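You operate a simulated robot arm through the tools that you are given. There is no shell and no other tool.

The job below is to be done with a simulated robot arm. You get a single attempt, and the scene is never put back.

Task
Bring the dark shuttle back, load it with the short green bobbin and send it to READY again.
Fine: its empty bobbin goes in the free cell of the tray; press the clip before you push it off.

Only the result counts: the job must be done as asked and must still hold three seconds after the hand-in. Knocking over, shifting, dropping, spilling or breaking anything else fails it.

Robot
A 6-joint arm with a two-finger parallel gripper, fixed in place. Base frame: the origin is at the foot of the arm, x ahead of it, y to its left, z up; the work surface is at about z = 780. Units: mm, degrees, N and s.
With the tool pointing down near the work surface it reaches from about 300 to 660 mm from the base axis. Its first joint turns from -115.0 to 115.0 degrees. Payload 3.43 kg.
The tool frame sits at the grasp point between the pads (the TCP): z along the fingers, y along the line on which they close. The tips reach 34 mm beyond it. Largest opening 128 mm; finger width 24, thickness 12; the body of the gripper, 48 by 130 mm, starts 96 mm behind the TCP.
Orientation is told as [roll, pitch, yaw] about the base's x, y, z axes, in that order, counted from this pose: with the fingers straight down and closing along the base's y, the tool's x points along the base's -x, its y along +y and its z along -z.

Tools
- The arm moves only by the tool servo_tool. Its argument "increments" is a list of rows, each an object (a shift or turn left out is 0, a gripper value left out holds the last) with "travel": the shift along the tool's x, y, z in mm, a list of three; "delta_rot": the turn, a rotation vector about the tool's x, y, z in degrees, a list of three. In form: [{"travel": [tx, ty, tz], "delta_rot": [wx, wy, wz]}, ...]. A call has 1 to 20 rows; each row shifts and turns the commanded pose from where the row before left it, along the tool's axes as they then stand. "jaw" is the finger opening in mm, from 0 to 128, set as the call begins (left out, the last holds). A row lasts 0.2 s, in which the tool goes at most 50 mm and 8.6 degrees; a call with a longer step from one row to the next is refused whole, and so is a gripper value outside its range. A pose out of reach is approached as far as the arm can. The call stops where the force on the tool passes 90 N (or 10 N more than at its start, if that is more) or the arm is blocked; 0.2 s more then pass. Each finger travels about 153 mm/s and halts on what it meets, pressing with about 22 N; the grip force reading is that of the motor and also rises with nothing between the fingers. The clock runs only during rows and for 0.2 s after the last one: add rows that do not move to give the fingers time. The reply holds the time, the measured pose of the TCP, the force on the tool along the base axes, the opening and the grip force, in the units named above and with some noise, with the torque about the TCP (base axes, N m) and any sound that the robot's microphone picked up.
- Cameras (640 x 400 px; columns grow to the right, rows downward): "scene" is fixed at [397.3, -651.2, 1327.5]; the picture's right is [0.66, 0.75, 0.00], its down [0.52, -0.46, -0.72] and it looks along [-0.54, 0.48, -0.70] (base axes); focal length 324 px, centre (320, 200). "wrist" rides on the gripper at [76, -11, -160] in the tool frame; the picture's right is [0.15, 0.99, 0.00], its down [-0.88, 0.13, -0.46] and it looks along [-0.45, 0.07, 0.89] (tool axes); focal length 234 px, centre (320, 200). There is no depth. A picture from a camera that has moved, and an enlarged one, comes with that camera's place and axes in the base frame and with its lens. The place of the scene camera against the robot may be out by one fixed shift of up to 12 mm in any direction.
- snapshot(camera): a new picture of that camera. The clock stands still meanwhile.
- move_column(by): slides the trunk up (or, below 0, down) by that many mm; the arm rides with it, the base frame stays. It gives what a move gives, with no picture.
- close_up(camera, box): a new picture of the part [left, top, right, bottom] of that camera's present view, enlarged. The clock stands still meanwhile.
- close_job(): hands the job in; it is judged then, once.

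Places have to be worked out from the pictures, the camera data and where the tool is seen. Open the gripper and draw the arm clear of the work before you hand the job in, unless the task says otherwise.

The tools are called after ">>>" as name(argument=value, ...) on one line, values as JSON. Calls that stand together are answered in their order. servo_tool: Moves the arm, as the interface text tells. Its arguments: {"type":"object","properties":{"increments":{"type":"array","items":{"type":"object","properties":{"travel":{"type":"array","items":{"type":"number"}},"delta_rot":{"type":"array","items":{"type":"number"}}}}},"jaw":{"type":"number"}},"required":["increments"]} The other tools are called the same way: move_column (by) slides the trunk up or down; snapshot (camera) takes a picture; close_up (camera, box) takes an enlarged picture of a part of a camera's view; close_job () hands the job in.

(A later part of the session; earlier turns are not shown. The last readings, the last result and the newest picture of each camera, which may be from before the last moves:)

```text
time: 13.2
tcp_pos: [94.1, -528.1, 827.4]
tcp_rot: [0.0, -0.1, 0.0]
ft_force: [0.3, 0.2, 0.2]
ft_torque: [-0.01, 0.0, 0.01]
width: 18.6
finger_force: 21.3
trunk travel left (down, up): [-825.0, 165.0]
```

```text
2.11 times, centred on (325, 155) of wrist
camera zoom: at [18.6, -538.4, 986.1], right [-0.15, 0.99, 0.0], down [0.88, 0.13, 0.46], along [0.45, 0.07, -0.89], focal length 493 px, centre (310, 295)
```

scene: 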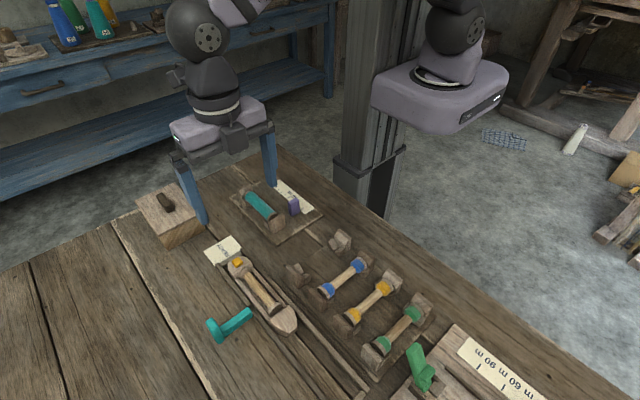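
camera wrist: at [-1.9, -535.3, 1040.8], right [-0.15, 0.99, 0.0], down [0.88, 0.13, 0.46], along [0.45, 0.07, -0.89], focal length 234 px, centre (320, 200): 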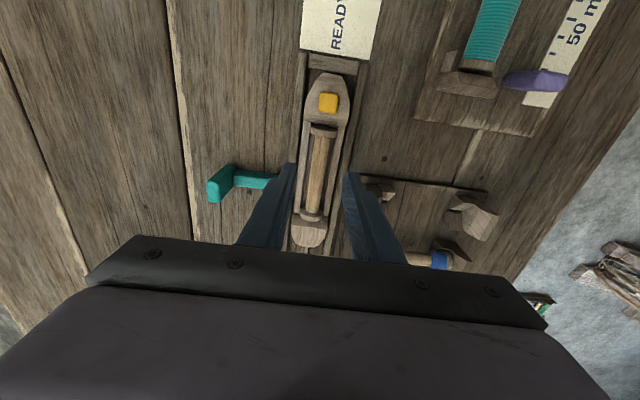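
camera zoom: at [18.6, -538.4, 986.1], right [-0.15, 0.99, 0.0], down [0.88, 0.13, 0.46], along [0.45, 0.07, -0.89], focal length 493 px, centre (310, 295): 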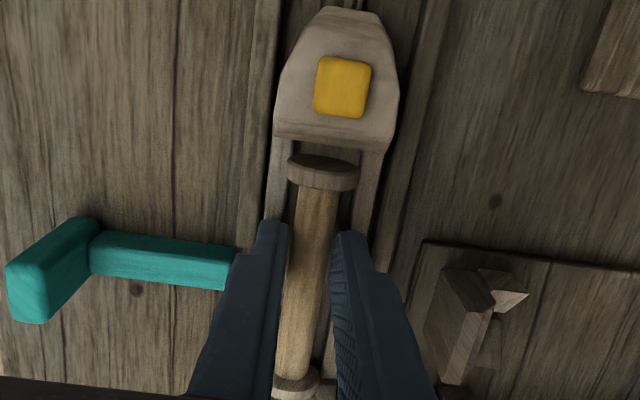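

The shuttle follows with almost no force. I continue dragging past the lever gap in small steps.

>>> servo_tool(increments=[{"travel": [-6, 0, 0]}, {"travel": [-6, 0, 0]}, {"travel": [-6, 0, 0]}, {"travel": [-6, 0, 0]}, {"travel": [-6, 0, 0]}, {"travel": [-6, 0, 0]}, {"travel": [-6, 0, 0]}, {"travel": [-6, 0, 0]}, {"travel": [0, 0, 0]}])

>>> close_up(camera="scene", box=[200, 230, 400, 400])

>>> close_up(camera="wrist", box=[250, 60, 400, 250])

```text
time: 15.2
tcp_pos: [142.3, -528.0, 828.6]
tcp_rot: [0.0, 0.1, 0.0]
ft_force: [-1.1, -0.8, 0.6]
ft_torque: [-0.03, 0.01, -0.02]
width: 18.9
finger_force: 22.3
trunk travel left (down, up): [-825.0, 165.0]
```

```text
2.35 times, centred on (300, 315) of scene
camera zoom: at [397.3, -651.2, 1327.5], right [0.66, 0.75, 0.0], down [0.52, -0.46, -0.72], along [-0.54, 0.48, -0.7], focal length 761 px, centre (367, -71)
```

zoom: 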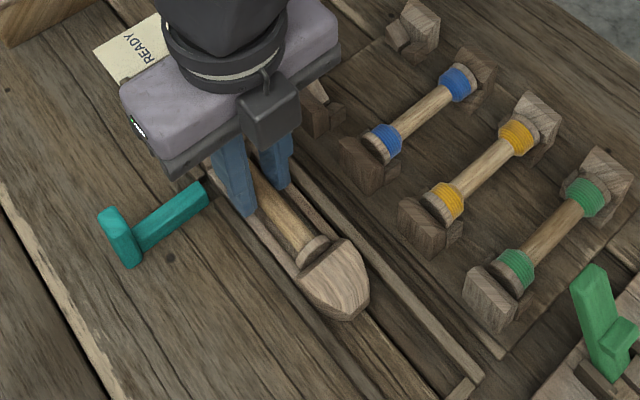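

```text
2.11 times, centred on (325, 155) of wrist
camera zoom: at [66.0, -539.1, 987.0], right [-0.15, 0.99, 0.0], down [0.88, 0.13, 0.46], along [0.45, 0.07, -0.89], focal length 493 px, centre (310, 295)
```

zoom: 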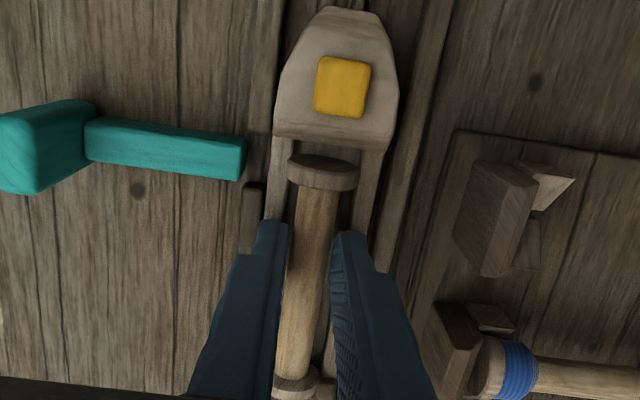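

Sliding freely. Nose tip is now at about x≈256, the end bar at ≈325; I move 58 mm more.

>>> servo_tool(increments=[{"travel": [-6, 0, 0]}, {"travel": [-6, 0, 0]}, {"travel": [-6, 0, 0]}, {"travel": [-6, 0, 0]}, {"travel": [-6, 0, 0]}, {"travel": [-6, 0, 0]}, {"travel": [-6, 0, 0]}, {"travel": [-6, 0, 0]}, {"travel": [-5, 0, 0]}, {"travel": [-5, 0, 0]}, {"travel": [0, 0, 0]}])

>>> close_up(camera="scene", box=[240, 260, 400, 400])

>>> snapshot(camera="wrist")

```text
time: 17.6
tcp_pos: [199.9, -527.1, 826.9]
tcp_rot: [0.0, 0.0, 0.0]
ft_force: [-0.8, 0.0, -0.2]
ft_torque: [-0.03, 0.03, 0.02]
width: 18.7
finger_force: 22.1
trunk travel left (down, up): [-825.0, 165.0]
```

```text
2.86 times, centred on (320, 330) of scene
camera zoom: at [397.3, -651.2, 1327.5], right [0.66, 0.75, 0.0], down [0.52, -0.46, -0.72], along [-0.54, 0.48, -0.7], focal length 924 px, centre (320, -171)
```

zoom: 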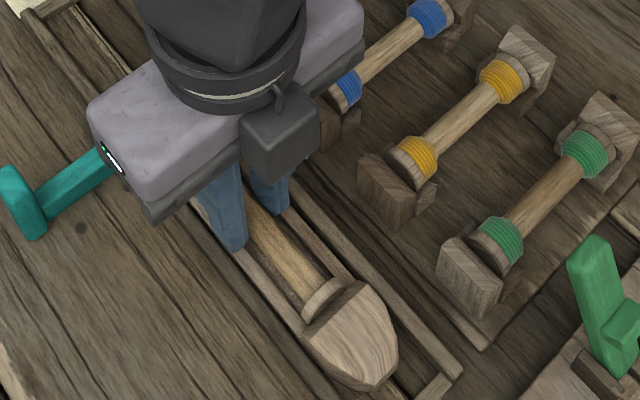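

```text
taken
camera wrist: at [124.7, -538.5, 986.5], right [-0.15, 0.99, 0.0], down [0.88, 0.13, 0.46], along [0.45, 0.07, -0.89], focal length 234 px, centre (320, 200)
```

wrist: 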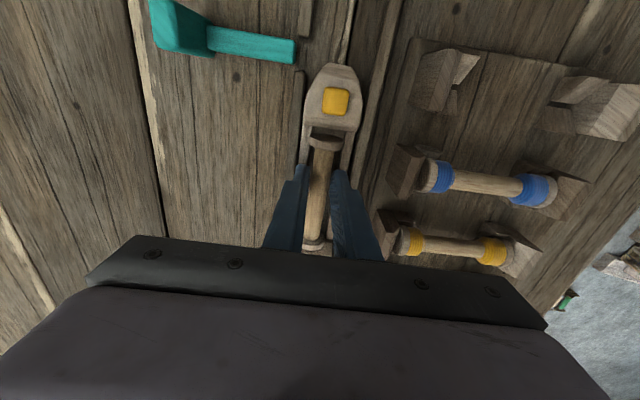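

About 20 mm remains to the end bar. I go 18 mm more in small steps.

>>> servo_tool(increments=[{"travel": [-4, 0, 0]}, {"travel": [-4, 0, 0]}, {"travel": [-4, 0, 0]}, {"travel": [-3, 0, 0]}, {"travel": [-2, 0, 0]}, {"travel": [-1, 0, 0]}, {"travel": [0, 0, 0]}])

>>> close_up(camera="scene", box=[300, 320, 380, 400])

```text
time: 19.2
tcp_pos: [217.5, -525.7, 826.9]
tcp_rot: [0.0, 0.1, 0.1]
ft_force: [-10.9, 1.0, 1.4]
ft_torque: [0.01, 0.31, -0.01]
width: 18.6
finger_force: 21.8
trunk travel left (down, up): [-825.0, 165.0]
```

```text
5.00 times, centred on (340, 360) of scene
camera zoom: at [397.3, -651.2, 1327.5], right [0.66, 0.75, 0.0], down [0.52, -0.46, -0.72], along [-0.54, 0.48, -0.7], focal length 1618 px, centre (220, -600)
```

zoom: 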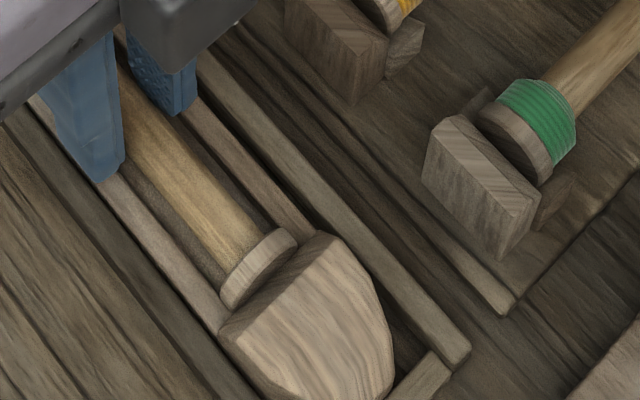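

The shuttle has reached the end bar (contact −11 N). I back off 2 mm to unload, then lift gently a little and look whether the bobbin comes free.

>>> servo_tool(increments=[{"travel": [2, 0, 0]}, {"travel": [0, 0, -2]}, {"travel": [0, 0, -3]}, {"travel": [0, 0, -3]}, {"travel": [0, 0, -4]}, {"travel": [0, 0, 0]}])

>>> close_up(camera="scene", box=[260, 280, 380, 400])

>>> close_up(camera="wrist", box=[250, 60, 400, 250])

```text
time: 20.6
tcp_pos: [217.7, -527.5, 840.2]
tcp_rot: [0.0, 0.0, 0.0]
ft_force: [0.2, -0.3, -0.7]
ft_torque: [-0.04, 0.01, -0.01]
width: 18.7
finger_force: 22.3
trunk travel left (down, up): [-825.0, 165.0]
```

```text
3.33 times, centred on (320, 340) of scene
camera zoom: at [397.3, -651.2, 1327.5], right [0.66, 0.75, 0.0], down [0.52, -0.46, -0.72], along [-0.54, 0.48, -0.7], focal length 1079 px, centre (320, -267)
```

zoom: 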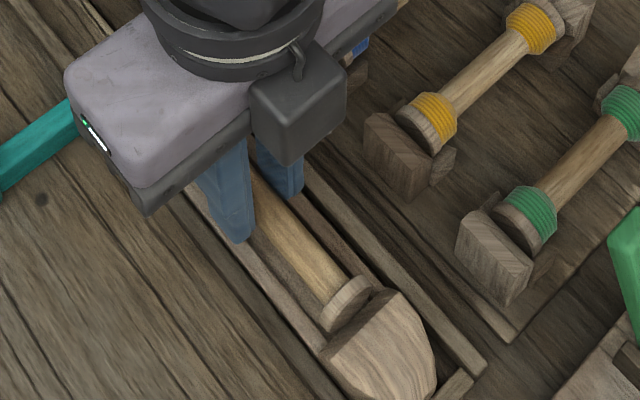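

```text
2.11 times, centred on (325, 155) of wrist
camera zoom: at [140.4, -539.0, 998.5], right [-0.15, 0.99, 0.0], down [0.88, 0.13, 0.46], along [0.45, 0.07, -0.89], focal length 493 px, centre (310, 295)
```

zoom: 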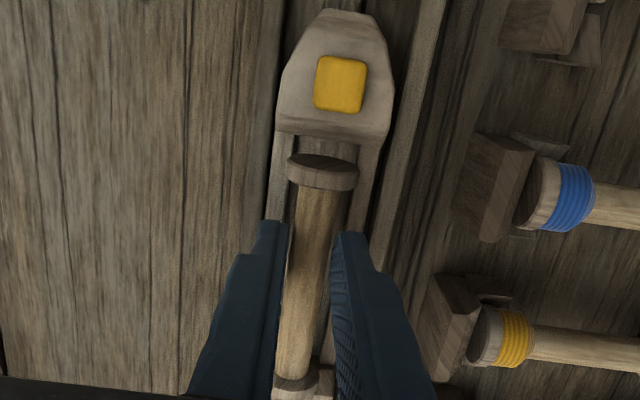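

The bobbin lifted free and the shuttle stayed in the track. I raise to z≈960 and move so the camera is directly above the free tray cell to measure it precisely.

>>> servo_tool(increments=[{"travel": [0, 0, -20]}, {"travel": [0, 0, -35]}, {"travel": [0, 0, -35]}, {"travel": [0, 0, -30]}, {"travel": [0, 35, 0]}, {"travel": [8, 35, 0]}, {"travel": [10, 35, 0]}, {"travel": [10, 35, 0]}, {"travel": [0, 0, 0]}])

>>> snapshot(camera="wrist")

>>> close_up(camera="wrist", box=[270, 30, 370, 120])

>>> close_up(camera="wrist", box=[270, 90, 370, 180])

```text
time: 22.6
tcp_pos: [188.6, -385.9, 957.3]
tcp_rot: [0.0, 0.0, 0.0]
ft_force: [-0.2, 0.1, 0.1]
ft_torque: [0.06, -0.02, 0.03]
width: 18.7
finger_force: 21.8
trunk travel left (down, up): [-825.0, 165.0]
```

```text
taken
camera wrist: at [112.0, -397.9, 1117.0], right [-0.15, 0.99, 0.0], down [0.88, 0.13, 0.46], along [0.45, 0.07, -0.89], focal length 234 px, centre (320, 200)
```

wrist: 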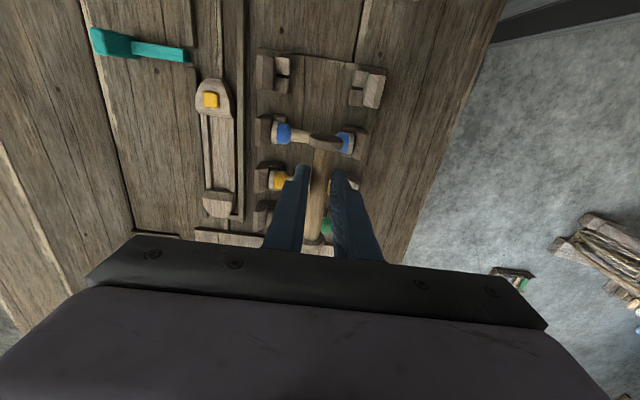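

```text
4.44 times, centred on (320, 75) of wrist
camera zoom: at [112.0, -397.9, 1117.0], right [-0.15, 0.99, 0.0], down [0.88, 0.13, 0.46], along [0.45, 0.07, -0.89], focal length 1041 px, centre (320, 756)
```

zoom: 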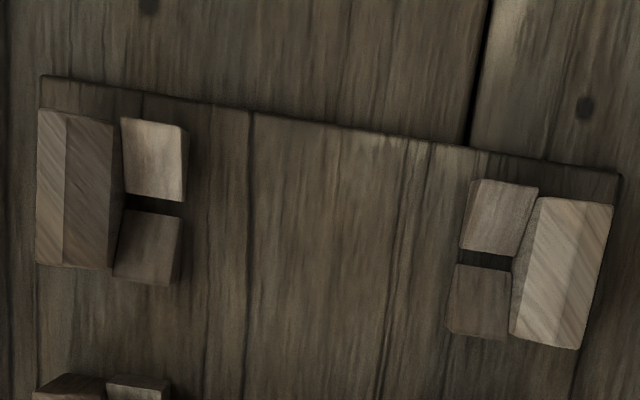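

```text
4.44 times, centred on (320, 135) of wrist
camera zoom: at [112.0, -397.9, 1117.0], right [-0.15, 0.99, 0.0], down [0.88, 0.13, 0.46], along [0.45, 0.07, -0.89], focal length 1041 px, centre (320, 489)
```

zoom: 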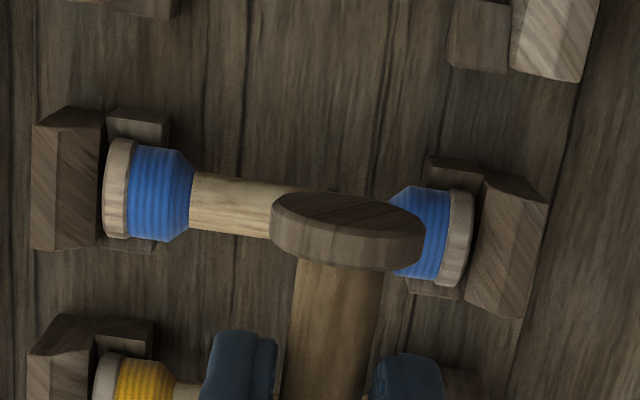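

Free cell: V-seats centred at x≈113.5, y≈-397; I estimate the resting axis at z≈808. The bobbin centre sits ~15 mm on the +x side of the TCP. I rotate the hand 90° (ccw from above) at this height.

>>> servo_tool(increments=[{"delta_rot": [0, 0, -8]}, {"delta_rot": [0, 0, -8]}, {"delta_rot": [0, 0, -8]}, {"delta_rot": [0, 0, -8]}, {"delta_rot": [0, 0, -8]}, {"delta_rot": [0, 0, -8]}, {"delta_rot": [0, 0, -8]}, {"delta_rot": [0, 0, -8]}, {"delta_rot": [0, 0, -8]}, {"delta_rot": [0, 0, -8]}, {"delta_rot": [0, 0, -8]}, {"delta_rot": [0, 0, -2]}, {"travel": [0, 0, 0]}])

>>> snapshot(camera="wrist")

>>> snapshot(camera="scene")

```text
time: 25.4
tcp_pos: [188.0, -387.5, 958.4]
tcp_rot: [0.0, 0.0, 90.1]
ft_force: [0.7, 0.8, -0.7]
ft_torque: [0.01, -0.01, 0.02]
width: 18.7
finger_force: 22.2
trunk travel left (down, up): [-825.0, 165.0]
```

```text
taken
camera wrist: at [200.2, -463.4, 1118.0], right [-0.99, -0.15, 0.0], down [-0.13, 0.88, 0.46], along [-0.07, 0.45, -0.89], focal length 234 px, centre (320, 200)
```

wrist: 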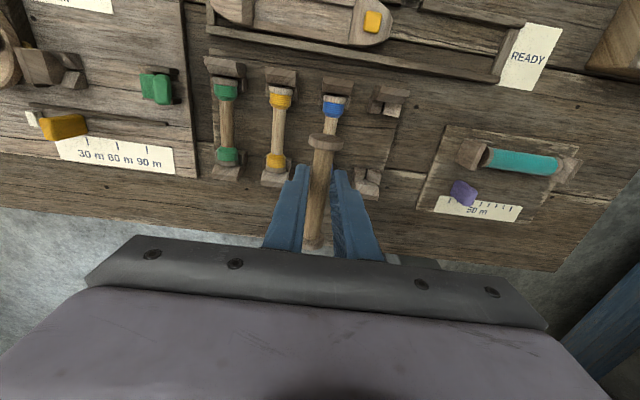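

```text
taken
```

scene: 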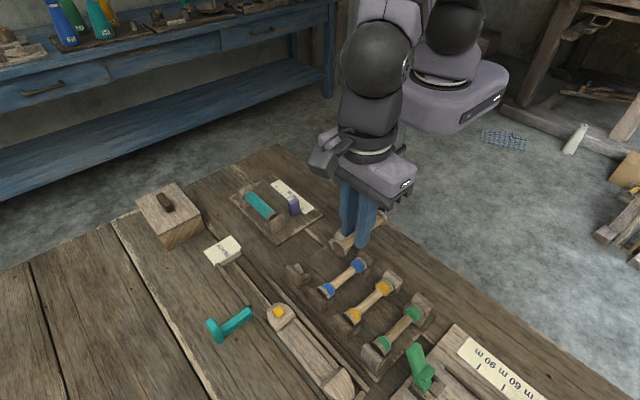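

All the tray cells are well in view now. I zoom in to refine their positions.

>>> close_up(camera="wrist", box=[195, 50, 305, 190])

>>> close_up(camera="wrist", box=[300, 70, 420, 200])

```text
2.86 times, centred on (250, 120) of wrist
camera zoom: at [200.2, -463.4, 1118.0], right [-0.99, -0.15, 0.0], down [-0.13, 0.88, 0.46], along [-0.07, 0.45, -0.89], focal length 669 px, centre (520, 429)
```

zoom: 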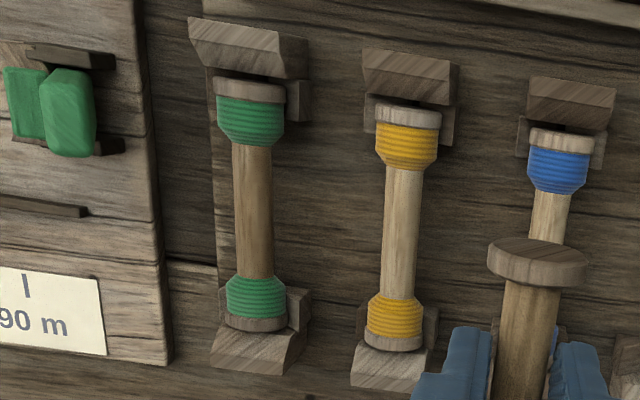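

```text
3.08 times, centred on (360, 135) of wrist
camera zoom: at [200.2, -463.4, 1118.0], right [-0.99, -0.15, 0.0], down [-0.13, 0.88, 0.46], along [-0.07, 0.45, -0.89], focal length 720 px, centre (197, 400)
```

zoom: 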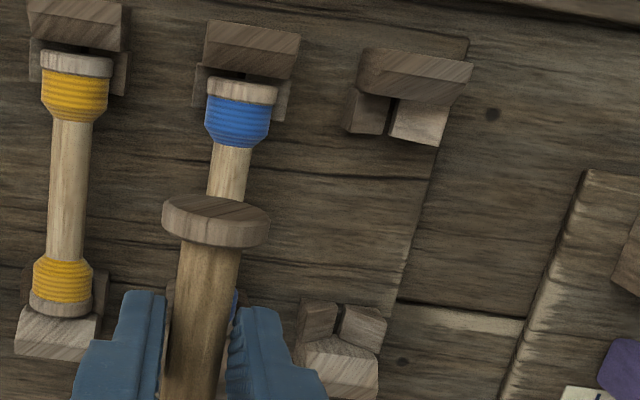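

Cells are at x≈113.8 (free), 179.5, 245, 310.5. I move so the held bobbin's centre is over the free cell (TCP ≈ 113.8, -412.2) and go down partway.

>>> servo_tool(increments=[{"travel": [8, 25, 0]}, {"travel": [8, 25, 0]}, {"travel": [8.7, 24.2, 0]}, {"travel": [0, 0, 35]}, {"travel": [0, 0, 35]}, {"travel": [0, 0, 20]}, {"travel": [0, 0, 0]}])

>>> snapshot(camera="wrist")

>>> close_up(camera="wrist", box=[240, 80, 400, 250])

>>> close_up(camera="scene", box=[260, 210, 380, 310])

```text
time: 27.0
tcp_pos: [112.2, -411.7, 869.0]
tcp_rot: [-0.1, 0.0, 90.1]
ft_force: [0.4, 0.3, 0.4]
ft_torque: [0.03, 0.01, -0.01]
width: 18.9
finger_force: 22.1
trunk travel left (down, up): [-825.0, 165.0]
```

```text
taken
camera wrist: at [124.5, -488.7, 1027.8], right [-0.99, -0.15, 0.0], down [-0.13, 0.88, 0.46], along [-0.07, 0.45, -0.89], focal length 234 px, centre (320, 200)
```

wrist: 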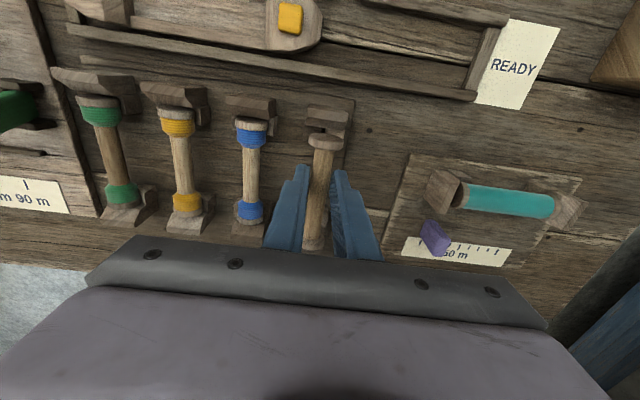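

```text
2.35 times, centred on (320, 165) of wrist
camera zoom: at [124.5, -488.7, 1027.8], right [-0.99, -0.15, 0.0], down [-0.13, 0.88, 0.46], along [-0.07, 0.45, -0.89], focal length 551 px, centre (320, 282)
```

zoom: 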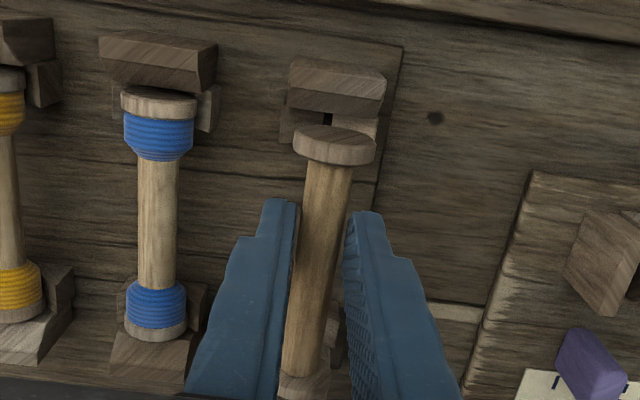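

```text
4.00 times, centred on (320, 260) of scene
camera zoom: at [397.3, -651.2, 1327.5], right [0.66, 0.75, 0.0], down [0.52, -0.46, -0.72], along [-0.54, 0.48, -0.7], focal length 1294 px, centre (320, -40)
```

zoom: 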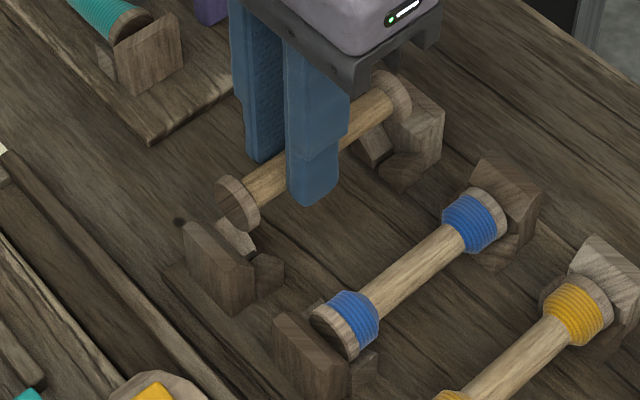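

Nicely aligned; small correction (+1.4 x, +1 y), then down to z≈842.

>>> servo_tool(increments=[{"travel": [-1, -1.4, 9]}, {"travel": [0, 0, 9]}, {"travel": [0, 0, 9]}, {"travel": [0, 0, 0]}])

>>> close_up(camera="scene", box=[270, 220, 370, 300])

>>> close_up(camera="wrist", box=[260, 80, 400, 250])

```text
time: 28.0
tcp_pos: [116.1, -412.2, 841.0]
tcp_rot: [0.0, -0.1, 90.0]
ft_force: [0.5, -0.1, -1.2]
ft_torque: [0.01, 0.01, 0.03]
width: 18.7
finger_force: 22.6
trunk travel left (down, up): [-825.0, 165.0]
```

```text
5.00 times, centred on (320, 260) of scene
camera zoom: at [397.3, -651.2, 1327.5], right [0.66, 0.75, 0.0], down [0.52, -0.46, -0.72], along [-0.54, 0.48, -0.7], focal length 1618 px, centre (320, -100)
```

zoom: 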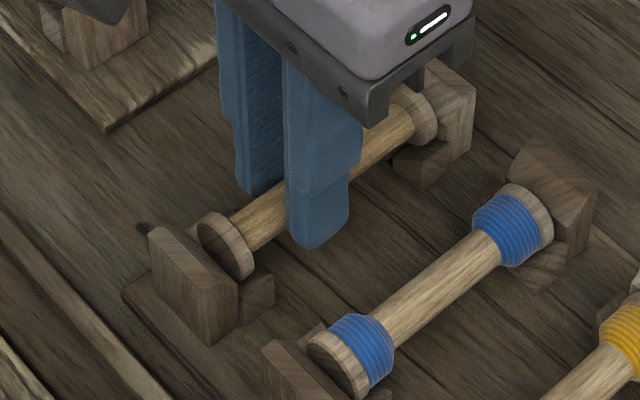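

```text
2.35 times, centred on (330, 165) of wrist
camera zoom: at [126.2, -487.0, 1000.9], right [-0.99, -0.15, 0.0], down [-0.13, 0.88, 0.46], along [-0.07, 0.45, -0.89], focal length 551 px, centre (296, 282)
```

zoom: 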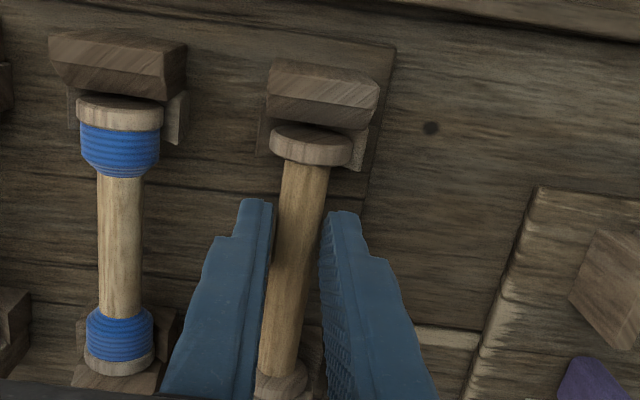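

Still above the seats. I descend in small steps watching the force.

>>> servo_tool(increments=[{"travel": [0, 0, 1.5]}, {"travel": [0, 0, 1.5]}, {"travel": [0, 0, 0]}])

>>> servo_tool(increments=[{"travel": [0, 0, 1]}, {"travel": [0, 0, 1]}, {"travel": [0, 0, 0]}])

>>> close_up(camera="scene", box=[280, 230, 360, 300])

```text
time: 28.8
tcp_pos: [114.9, -411.2, 839.8]
tcp_rot: [0.0, 0.1, 90.0]
ft_force: [-1.4, 0.2, 3.8]
ft_torque: [0.2, 0.03, 0.05]
width: 18.8
finger_force: 22.1
trunk travel left (down, up): [-825.0, 165.0]
```

```text
time: 29.6
tcp_pos: [115.5, -412.1, 838.3]
tcp_rot: [0.0, 0.2, 90.1]
ft_force: [-4.6, -1.2, 16.1]
ft_torque: [0.39, 0.12, 0.07]
width: 18.6
finger_force: 22.2
trunk travel left (down, up): [-825.0, 165.0]
```

```text
5.71 times, centred on (320, 265) of scene
camera zoom: at [397.3, -651.2, 1327.5], right [0.66, 0.75, 0.0], down [0.52, -0.46, -0.72], along [-0.54, 0.48, -0.7], focal length 1849 px, centre (320, -171)
```

zoom: 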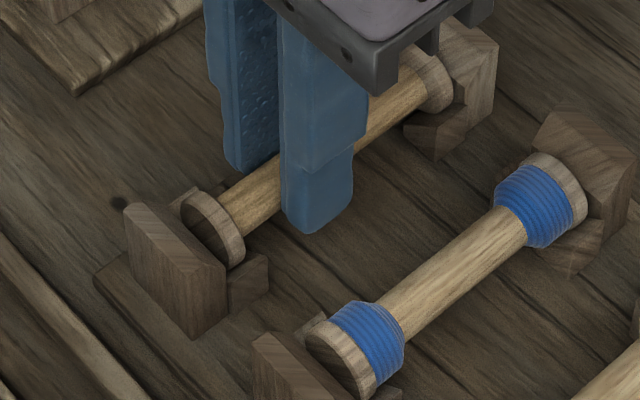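

Contact: +16 N up with −4.6 N in x, so the seat centre is slightly toward −x. I shift 1.5 mm to −x and read again.

>>> servo_tool(increments=[{"travel": [0, 0.8, 0]}, {"travel": [0, 0.7, 0]}, {"travel": [0, 0, 0]}])

>>> close_up(camera="wrist", box=[260, 80, 400, 250])

```text
time: 30.4
tcp_pos: [114.8, -411.5, 838.6]
tcp_rot: [0.0, 0.1, 90.0]
ft_force: [4.4, -1.0, 19.5]
ft_torque: [0.15, -0.15, -0.01]
width: 18.7
finger_force: 21.7
trunk travel left (down, up): [-825.0, 165.0]
```

```text
2.35 times, centred on (330, 165) of wrist
camera zoom: at [125.4, -486.3, 997.1], right [-0.99, -0.15, 0.0], down [-0.13, 0.88, 0.45], along [-0.07, 0.45, -0.89], focal length 551 px, centre (296, 282)
```

zoom: 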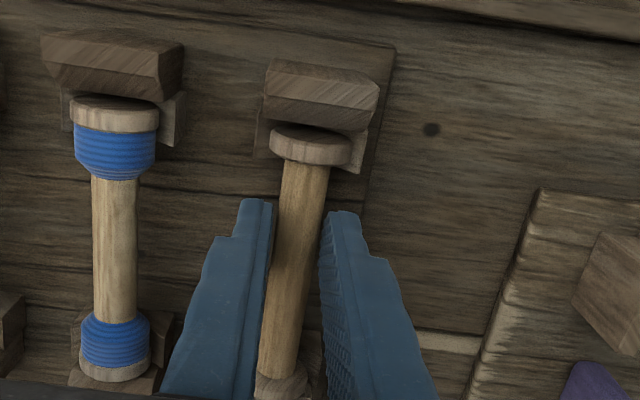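

Now centred to within a millimetre and seated. I shift back 0.7 mm, unload slightly, and open the jaws.

>>> servo_tool(increments=[{"travel": [0, -0.7, -1]}, {"travel": [0, 0, 0]}])

>>> servo_tool(increments=[{"travel": [0, 0, 0]}, {"travel": [0, 0, 0]}, {"travel": [0, 0, 0]}], jaw=40)

>>> close_up(camera="scene", box=[280, 230, 360, 300])

>>> close_up(camera="wrist", box=[260, 80, 400, 250])

```text
time: 31.0
tcp_pos: [114.6, -409.4, 838.4]
tcp_rot: [0.0, -0.1, 89.9]
ft_force: [1.4, -2.6, 9.2]
ft_torque: [-0.25, -0.02, 0.0]
width: 18.9
finger_force: 21.7
trunk travel left (down, up): [-825.0, 165.0]
```

```text
time: 31.8
tcp_pos: [115.3, -410.8, 838.3]
tcp_rot: [0.0, 0.0, 90.1]
ft_force: [-0.2, -0.9, 0.6]
ft_torque: [-0.03, 0.04, 0.0]
width: 40.1
finger_force: 0.1
trunk travel left (down, up): [-825.0, 165.0]
```

```text
5.71 times, centred on (320, 265) of scene
camera zoom: at [397.3, -651.2, 1327.5], right [0.66, 0.75, 0.0], down [0.52, -0.46, -0.72], along [-0.54, 0.48, -0.7], focal length 1849 px, centre (320, -171)
```

zoom: 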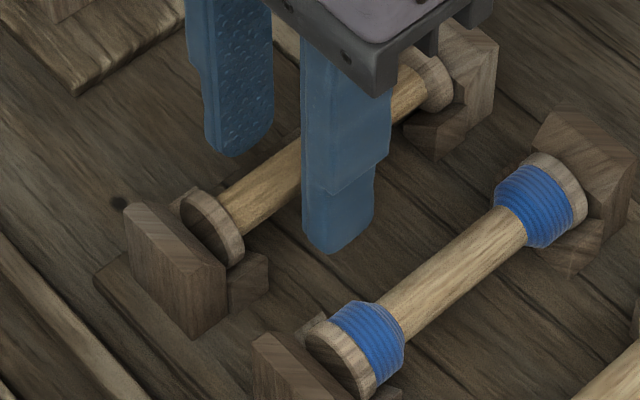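

```text
2.35 times, centred on (330, 165) of wrist
camera zoom: at [125.8, -486.9, 996.7], right [-0.99, -0.15, 0.0], down [-0.13, 0.88, 0.46], along [-0.07, 0.45, -0.89], focal length 551 px, centre (296, 282)
```

zoom: 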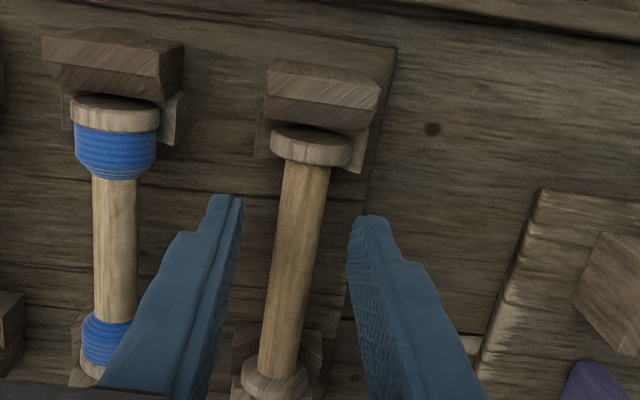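

The empty bobbin is seated in the free cell. I raise and move over the green bobbin (x≈310.5), keeping the grip ~10 mm toward its −y end.

>>> servo_tool(increments=[{"travel": [0, 0, -20]}, {"travel": [0, 0, -40]}, {"travel": [0, -40, 0]}, {"travel": [0, -40, 0]}, {"travel": [0, -40, 0]}, {"travel": [-2, -40, 0]}, {"travel": [-1, -36, 0]}, {"travel": [0, 0, 0]}])

>>> snapshot(camera="wrist")

>>> close_up(camera="wrist", box=[240, 70, 400, 250])

>>> close_up(camera="scene", box=[340, 260, 460, 390])

```text
time: 33.6
tcp_pos: [310.0, -408.3, 897.0]
tcp_rot: [0.0, 0.1, 90.0]
ft_force: [-0.2, -0.2, 0.2]
ft_torque: [0.01, 0.0, -0.01]
width: 40.1
finger_force: 0.0
trunk travel left (down, up): [-825.0, 165.0]
```

```text
taken
camera wrist: at [319.7, -484.6, 1057.0], right [-0.99, -0.15, 0.0], down [-0.13, 0.88, 0.46], along [-0.07, 0.45, -0.89], focal length 234 px, centre (320, 200)
```

wrist: 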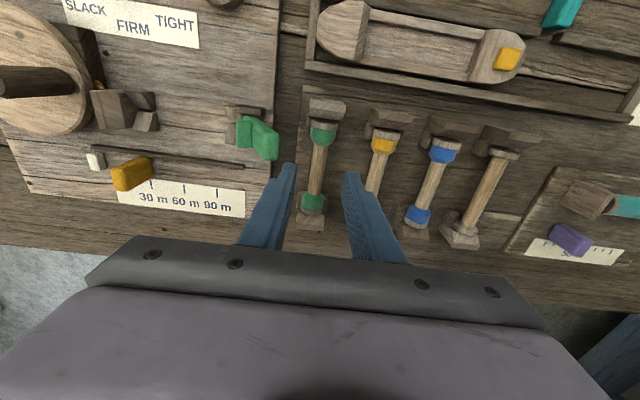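

```text
2.22 times, centred on (320, 160) of wrist
camera zoom: at [319.7, -484.6, 1057.0], right [-0.99, -0.15, 0.0], down [-0.13, 0.88, 0.46], along [-0.07, 0.45, -0.89], focal length 520 px, centre (320, 289)
```

zoom: 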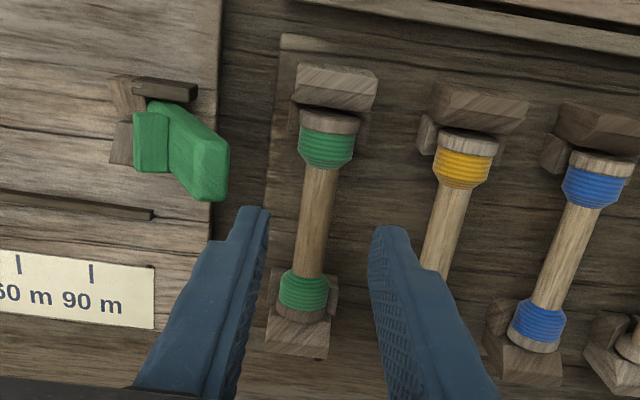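

```text
3.08 times, centred on (400, 325) of scene
camera zoom: at [397.3, -651.2, 1327.5], right [0.66, 0.75, 0.0], down [0.52, -0.46, -0.72], along [-0.54, 0.48, -0.7], focal length 996 px, centre (74, -185)
```

zoom: 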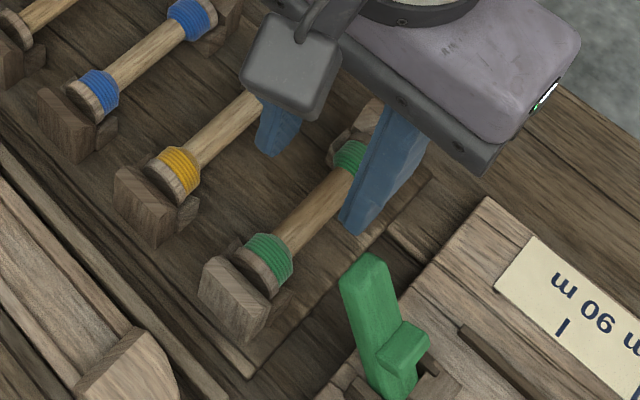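

A green lever stands up near x≈350 close to the +x finger. I measure it precisely before descending.

>>> close_up(camera="wrist", box=[215, 80, 345, 180])

>>> close_up(camera="scene", box=[380, 300, 480, 400])

```text
4.00 times, centred on (280, 130) of wrist
camera zoom: at [319.7, -484.6, 1057.0], right [-0.99, -0.15, 0.0], down [-0.13, 0.88, 0.46], along [-0.07, 0.45, -0.89], focal length 937 px, centre (480, 480)
```

zoom: 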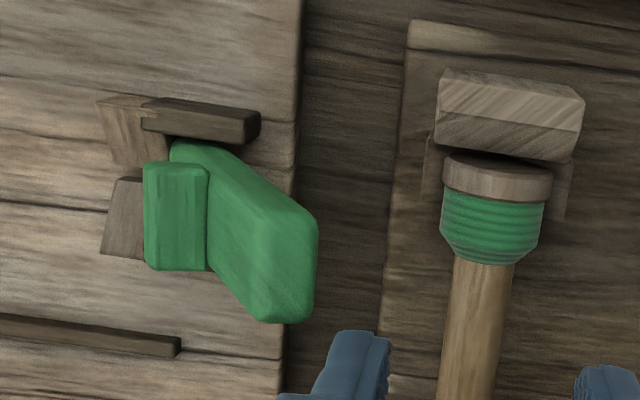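

```text
4.00 times, centred on (430, 350) of scene
camera zoom: at [397.3, -651.2, 1327.5], right [0.66, 0.75, 0.0], down [0.52, -0.46, -0.72], along [-0.54, 0.48, -0.7], focal length 1294 px, centre (-120, -400)
```

zoom: 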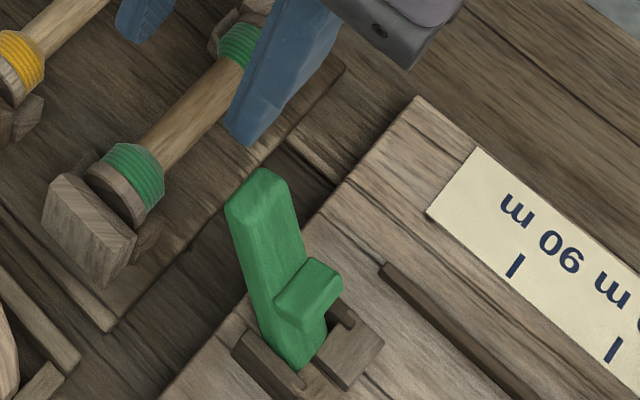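

The lever tip is at about (346, −423, 872). I shift the grip to the bobbin's middle (y≈−395) and narrow the opening to 32 mm so the +x finger (to x≈337) clears it, then descend part of the way.

>>> servo_tool(increments=[{"travel": [-7, 1, 0]}, {"travel": [-6.3, 0, 0]}, {"travel": [0, 0, 15]}, {"travel": [0, 0, 15]}, {"travel": [0, 0, 0]}], jaw=32)

>>> close_up(camera="wrist", box=[240, 70, 400, 250])

>>> close_up(camera="scene", box=[360, 270, 460, 370])

```text
time: 34.8
tcp_pos: [309.0, -393.9, 869.2]
tcp_rot: [0.0, 0.0, 90.0]
ft_force: [0.4, -0.9, -0.2]
ft_torque: [-0.01, -0.04, -0.02]
width: 32.1
finger_force: 0.1
trunk travel left (down, up): [-825.0, 165.0]
```

```text
2.22 times, centred on (320, 160) of wrist
camera zoom: at [319.1, -470.7, 1027.8], right [-0.99, -0.15, 0.0], down [-0.13, 0.88, 0.46], along [-0.07, 0.45, -0.89], focal length 520 px, centre (320, 289)
```

zoom: 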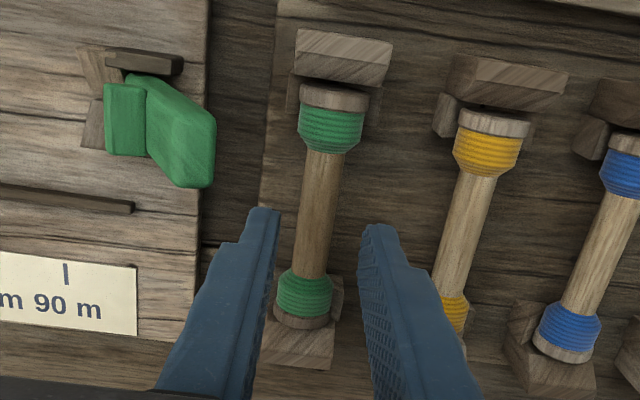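

```text
4.00 times, centred on (410, 320) of scene
camera zoom: at [397.3, -651.2, 1327.5], right [0.66, 0.75, 0.0], down [0.52, -0.46, -0.72], along [-0.54, 0.48, -0.7], focal length 1294 px, centre (-40, -280)
```

zoom: 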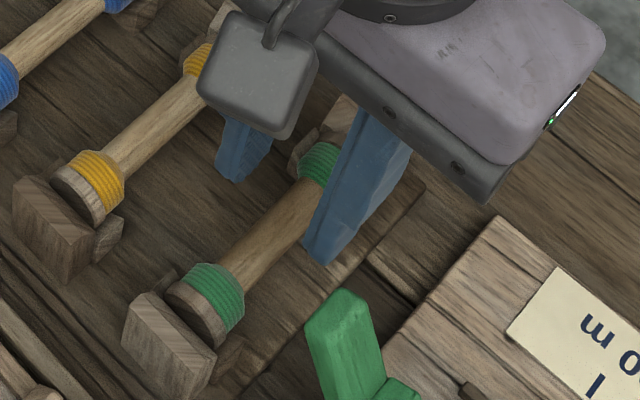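

Clear of the lever. I descend the remaining 30 mm to the same relative height as the empty bobbin and close.

>>> servo_tool(increments=[{"travel": [0, 0, 12]}, {"travel": [0, 0, 12]}, {"travel": [0, 0, 6]}, {"travel": [0, 0, 0]}])

>>> close_up(camera="wrist", box=[240, 70, 400, 250])

>>> close_up(camera="scene", box=[360, 270, 460, 370])

```text
time: 35.8
tcp_pos: [308.3, -394.4, 838.4]
tcp_rot: [0.1, 0.0, 89.9]
ft_force: [1.7, 0.4, 0.4]
ft_torque: [0.02, 0.0, -0.03]
width: 31.8
finger_force: 0.1
trunk travel left (down, up): [-825.0, 165.0]
```

```text
2.22 times, centred on (320, 160) of wrist
camera zoom: at [320.2, -470.2, 997.4], right [-0.99, -0.15, 0.0], down [-0.13, 0.88, 0.46], along [-0.07, 0.45, -0.89], focal length 520 px, centre (320, 289)
```

zoom: 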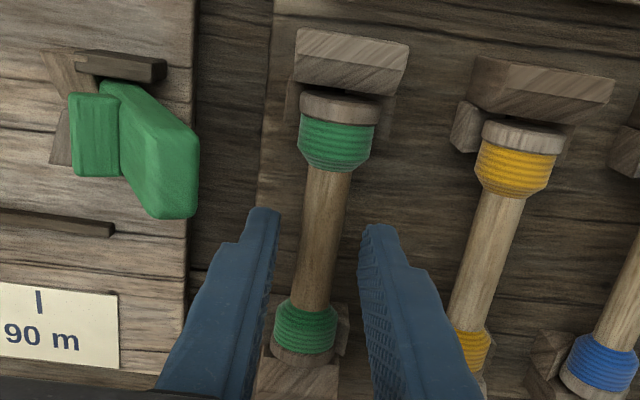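

```text
4.00 times, centred on (410, 320) of scene
camera zoom: at [397.3, -651.2, 1327.5], right [0.66, 0.75, 0.0], down [0.52, -0.46, -0.72], along [-0.54, 0.48, -0.7], focal length 1294 px, centre (-40, -280)
```

zoom: 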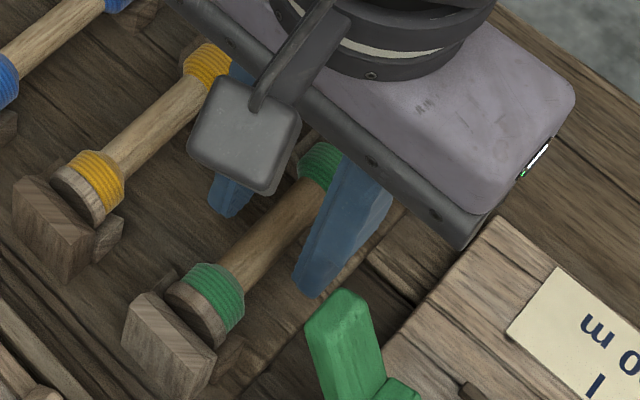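

The core is ~1.5 mm toward −x from the jaw centre; I shift and close.

>>> servo_tool(increments=[{"travel": [0, 1.2, 0]}, {"travel": [0, 0, 0]}])

>>> servo_tool(increments=[{"travel": [0, 0, 0]}, {"travel": [0, 0, 0]}, {"travel": [0, 0, 0]}], jaw=8)

>>> close_up(camera="wrist", box=[240, 70, 400, 250])

```text
time: 36.4
tcp_pos: [309.6, -394.7, 839.5]
tcp_rot: [0.1, 0.0, 90.0]
ft_force: [0.6, 0.1, 0.0]
ft_torque: [0.02, -0.03, 0.01]
width: 32.2
finger_force: 0.1
trunk travel left (down, up): [-825.0, 165.0]
```

```text
time: 37.2
tcp_pos: [307.7, -394.8, 838.5]
tcp_rot: [0.0, 0.2, 90.0]
ft_force: [2.4, -0.9, 5.9]
ft_torque: [0.03, -0.1, -0.01]
width: 18.7
finger_force: 21.9
trunk travel left (down, up): [-825.0, 165.0]
```

```text
2.22 times, centred on (320, 160) of wrist
camera zoom: at [319.6, -470.5, 998.1], right [-0.99, -0.15, 0.0], down [-0.13, 0.88, 0.45], along [-0.07, 0.45, -0.89], focal length 520 px, centre (320, 289)
```

zoom: 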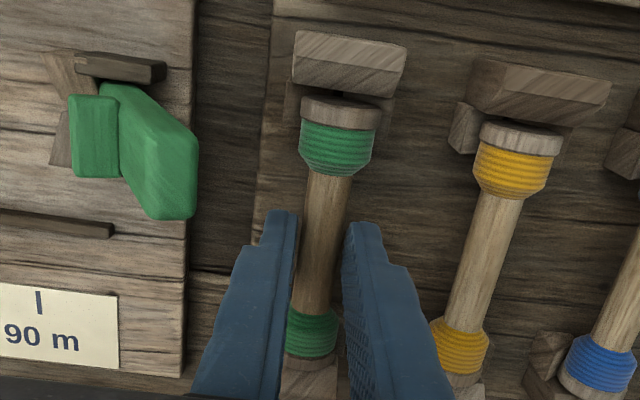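

Gripped at 18.7 mm. I lift straight up 120 mm and check.

>>> servo_tool(increments=[{"travel": [0, 0, -4]}, {"travel": [0, 0, -8]}, {"travel": [0, 0, -20]}, {"travel": [0, 0, -30]}, {"travel": [0, 0, -30]}, {"travel": [0, 0, -28]}, {"travel": [0, 0, 0]}])

>>> snapshot(camera="wrist")

>>> close_up(camera="wrist", box=[260, 100, 380, 250])

>>> snapshot(camera="scene")

```text
time: 38.8
tcp_pos: [309.0, -394.3, 958.7]
tcp_rot: [0.1, 0.1, 90.1]
ft_force: [0.6, -0.5, -0.2]
ft_torque: [-0.01, 0.0, 0.0]
width: 19.5
finger_force: 21.6
trunk travel left (down, up): [-825.0, 165.0]
```

```text
taken
camera wrist: at [320.0, -470.7, 1118.1], right [-0.99, -0.15, 0.0], down [-0.13, 0.88, 0.46], along [-0.07, 0.45, -0.89], focal length 234 px, centre (320, 200)
```

wrist: 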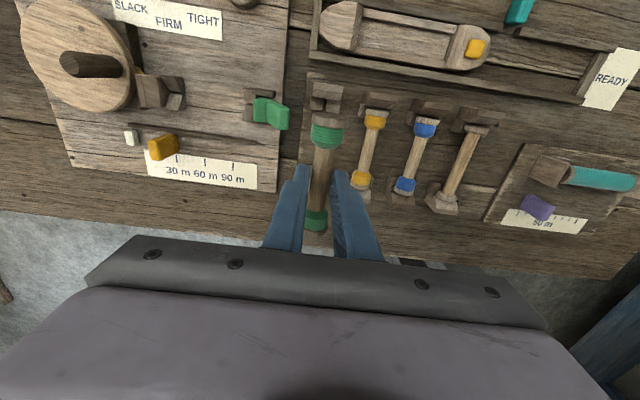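

```text
2.67 times, centred on (320, 175) of wrist
camera zoom: at [320.0, -470.7, 1118.1], right [-0.99, -0.15, 0.0], down [-0.13, 0.88, 0.46], along [-0.07, 0.45, -0.89], focal length 624 px, centre (320, 267)
```

zoom: 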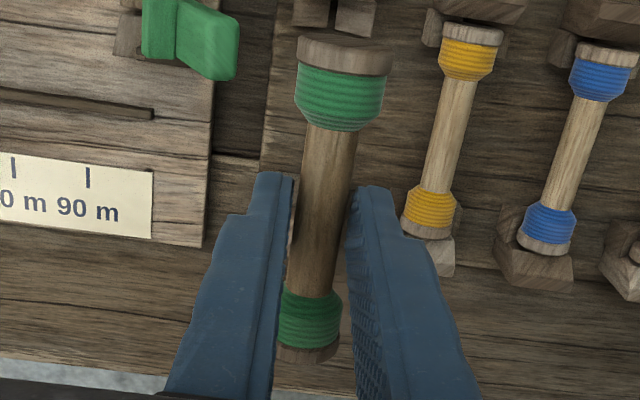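

```text
taken
```

scene: 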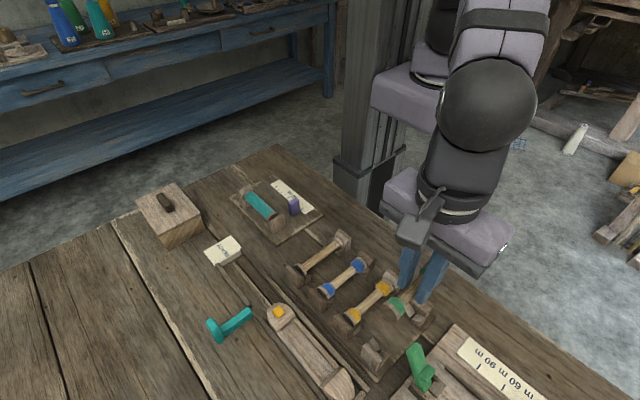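

Green bobbin is in hand, everything else undisturbed. I rotate back to yaw 0 and move to a spot from which the shuttle's cavity can be measured.

>>> servo_tool(increments=[{"delta_rot": [0, 0, 8]}, {"delta_rot": [0, 0, 8]}, {"delta_rot": [0, 0, 8]}, {"delta_rot": [0, 0, 8]}, {"delta_rot": [0, 0, 8]}, {"delta_rot": [0, 0, 8]}, {"delta_rot": [0, 0, 8]}, {"delta_rot": [0, 0, 8]}, {"delta_rot": [0, 0, 8]}, {"delta_rot": [0, 0, 8]}, {"delta_rot": [0, 0, 8]}, {"delta_rot": [0, 0, 2]}, {"travel": [10, -35, 0]}, {"travel": [10, -35, 0]}, {"travel": [10, -30, 0]}, {"travel": [10, 0, 0]}, {"travel": [0, 0, 0]}])

>>> snapshot(camera="wrist")

>>> close_up(camera="wrist", box=[260, 50, 360, 150])

>>> close_up(camera="wrist", box=[260, 130, 360, 250])

```text
time: 42.4
tcp_pos: [269.8, -495.6, 959.1]
tcp_rot: [0.0, 0.0, 0.0]
ft_force: [-0.4, -0.7, -0.2]
ft_torque: [0.01, 0.03, -0.03]
width: 18.9
finger_force: 21.9
trunk travel left (down, up): [-825.0, 165.0]
```

```text
taken
camera wrist: at [193.9, -507.3, 1117.7], right [-0.15, 0.99, 0.0], down [0.88, 0.13, 0.46], along [0.45, 0.07, -0.89], focal length 234 px, centre (320, 200)
```

wrist: 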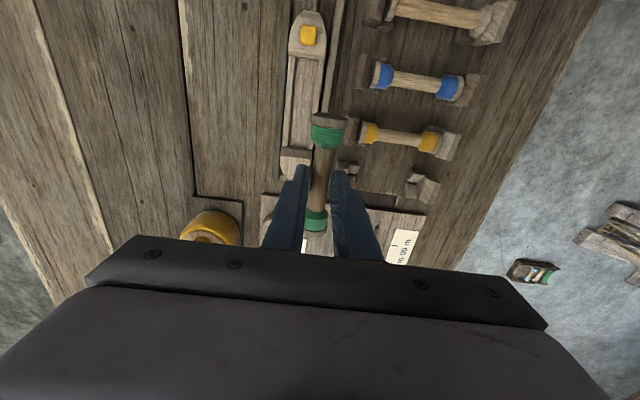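

```text
4.00 times, centred on (310, 100) of wrist
camera zoom: at [193.9, -507.3, 1117.7], right [-0.15, 0.99, 0.0], down [0.88, 0.13, 0.46], along [0.45, 0.07, -0.89], focal length 937 px, centre (360, 600)
```

zoom: 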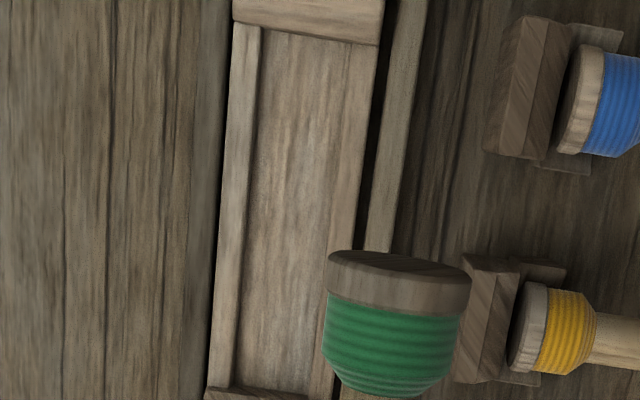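

```text
3.33 times, centred on (310, 190) of wrist
camera zoom: at [193.9, -507.3, 1117.7], right [-0.15, 0.99, 0.0], down [0.88, 0.13, 0.46], along [0.45, 0.07, -0.89], focal length 781 px, centre (353, 233)
```

zoom: 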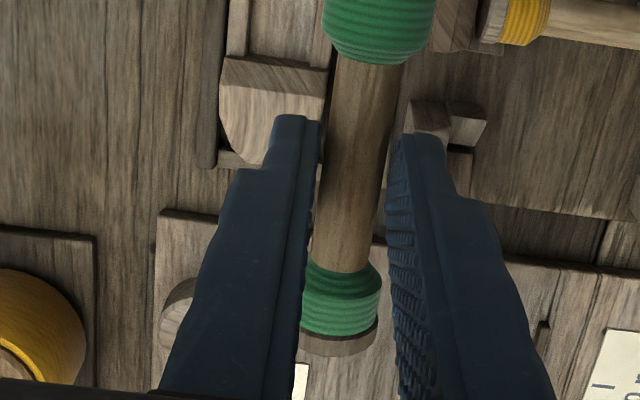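

Cavity of the shuttle: head face ≈172.5, nose face ≈284.5, centre ≈(228.7, −526.3). Bobbin centre is ~1.6 mm to −x of the TCP. I move above it and lower partway.

>>> servo_tool(increments=[{"travel": [20, -15, 0]}, {"travel": [19.5, -16, 0]}, {"travel": [0, 0, 35]}, {"travel": [0, 0, 35]}, {"travel": [0, 0, 25]}, {"travel": [0, 0, 0]}])

>>> snapshot(camera="wrist")

>>> close_up(camera="wrist", box=[250, 60, 390, 250])

>>> close_up(camera="scene", box=[260, 290, 370, 400])

```text
time: 43.8
tcp_pos: [230.2, -525.3, 863.9]
tcp_rot: [0.1, 0.0, 0.0]
ft_force: [0.0, 0.1, -0.9]
ft_torque: [0.05, 0.04, 0.01]
width: 18.6
finger_force: 21.8
trunk travel left (down, up): [-825.0, 165.0]
```

```text
taken
camera wrist: at [153.2, -536.5, 1022.9], right [-0.15, 0.99, 0.0], down [0.88, 0.13, 0.46], along [0.45, 0.07, -0.89], focal length 234 px, centre (320, 200)
```

wrist: 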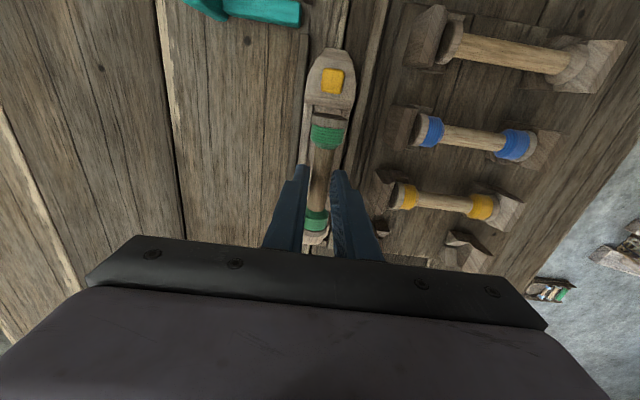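

```text
2.11 times, centred on (320, 155) of wrist
camera zoom: at [153.2, -536.5, 1022.9], right [-0.15, 0.99, 0.0], down [0.88, 0.13, 0.46], along [0.45, 0.07, -0.89], focal length 493 px, centre (320, 295)
```

zoom: 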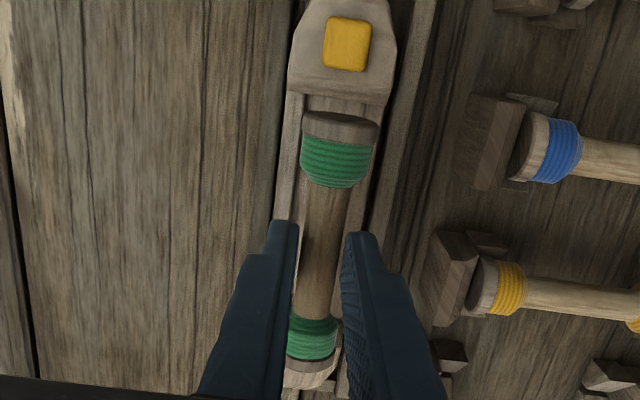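

```text
3.64 times, centred on (315, 345) of scene
camera zoom: at [397.3, -651.2, 1327.5], right [0.66, 0.75, 0.0], down [0.52, -0.46, -0.72], along [-0.54, 0.48, -0.7], focal length 1177 px, centre (338, -327)
```

zoom: 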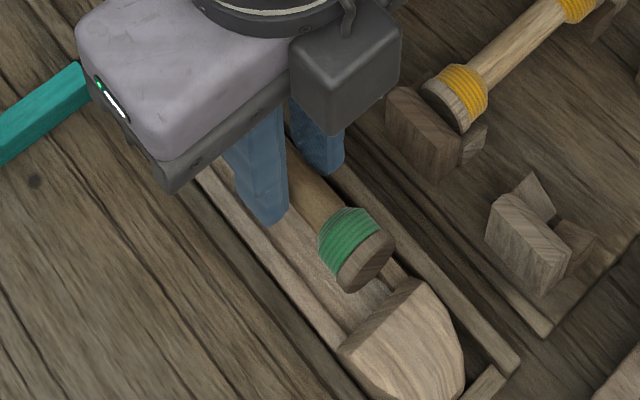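

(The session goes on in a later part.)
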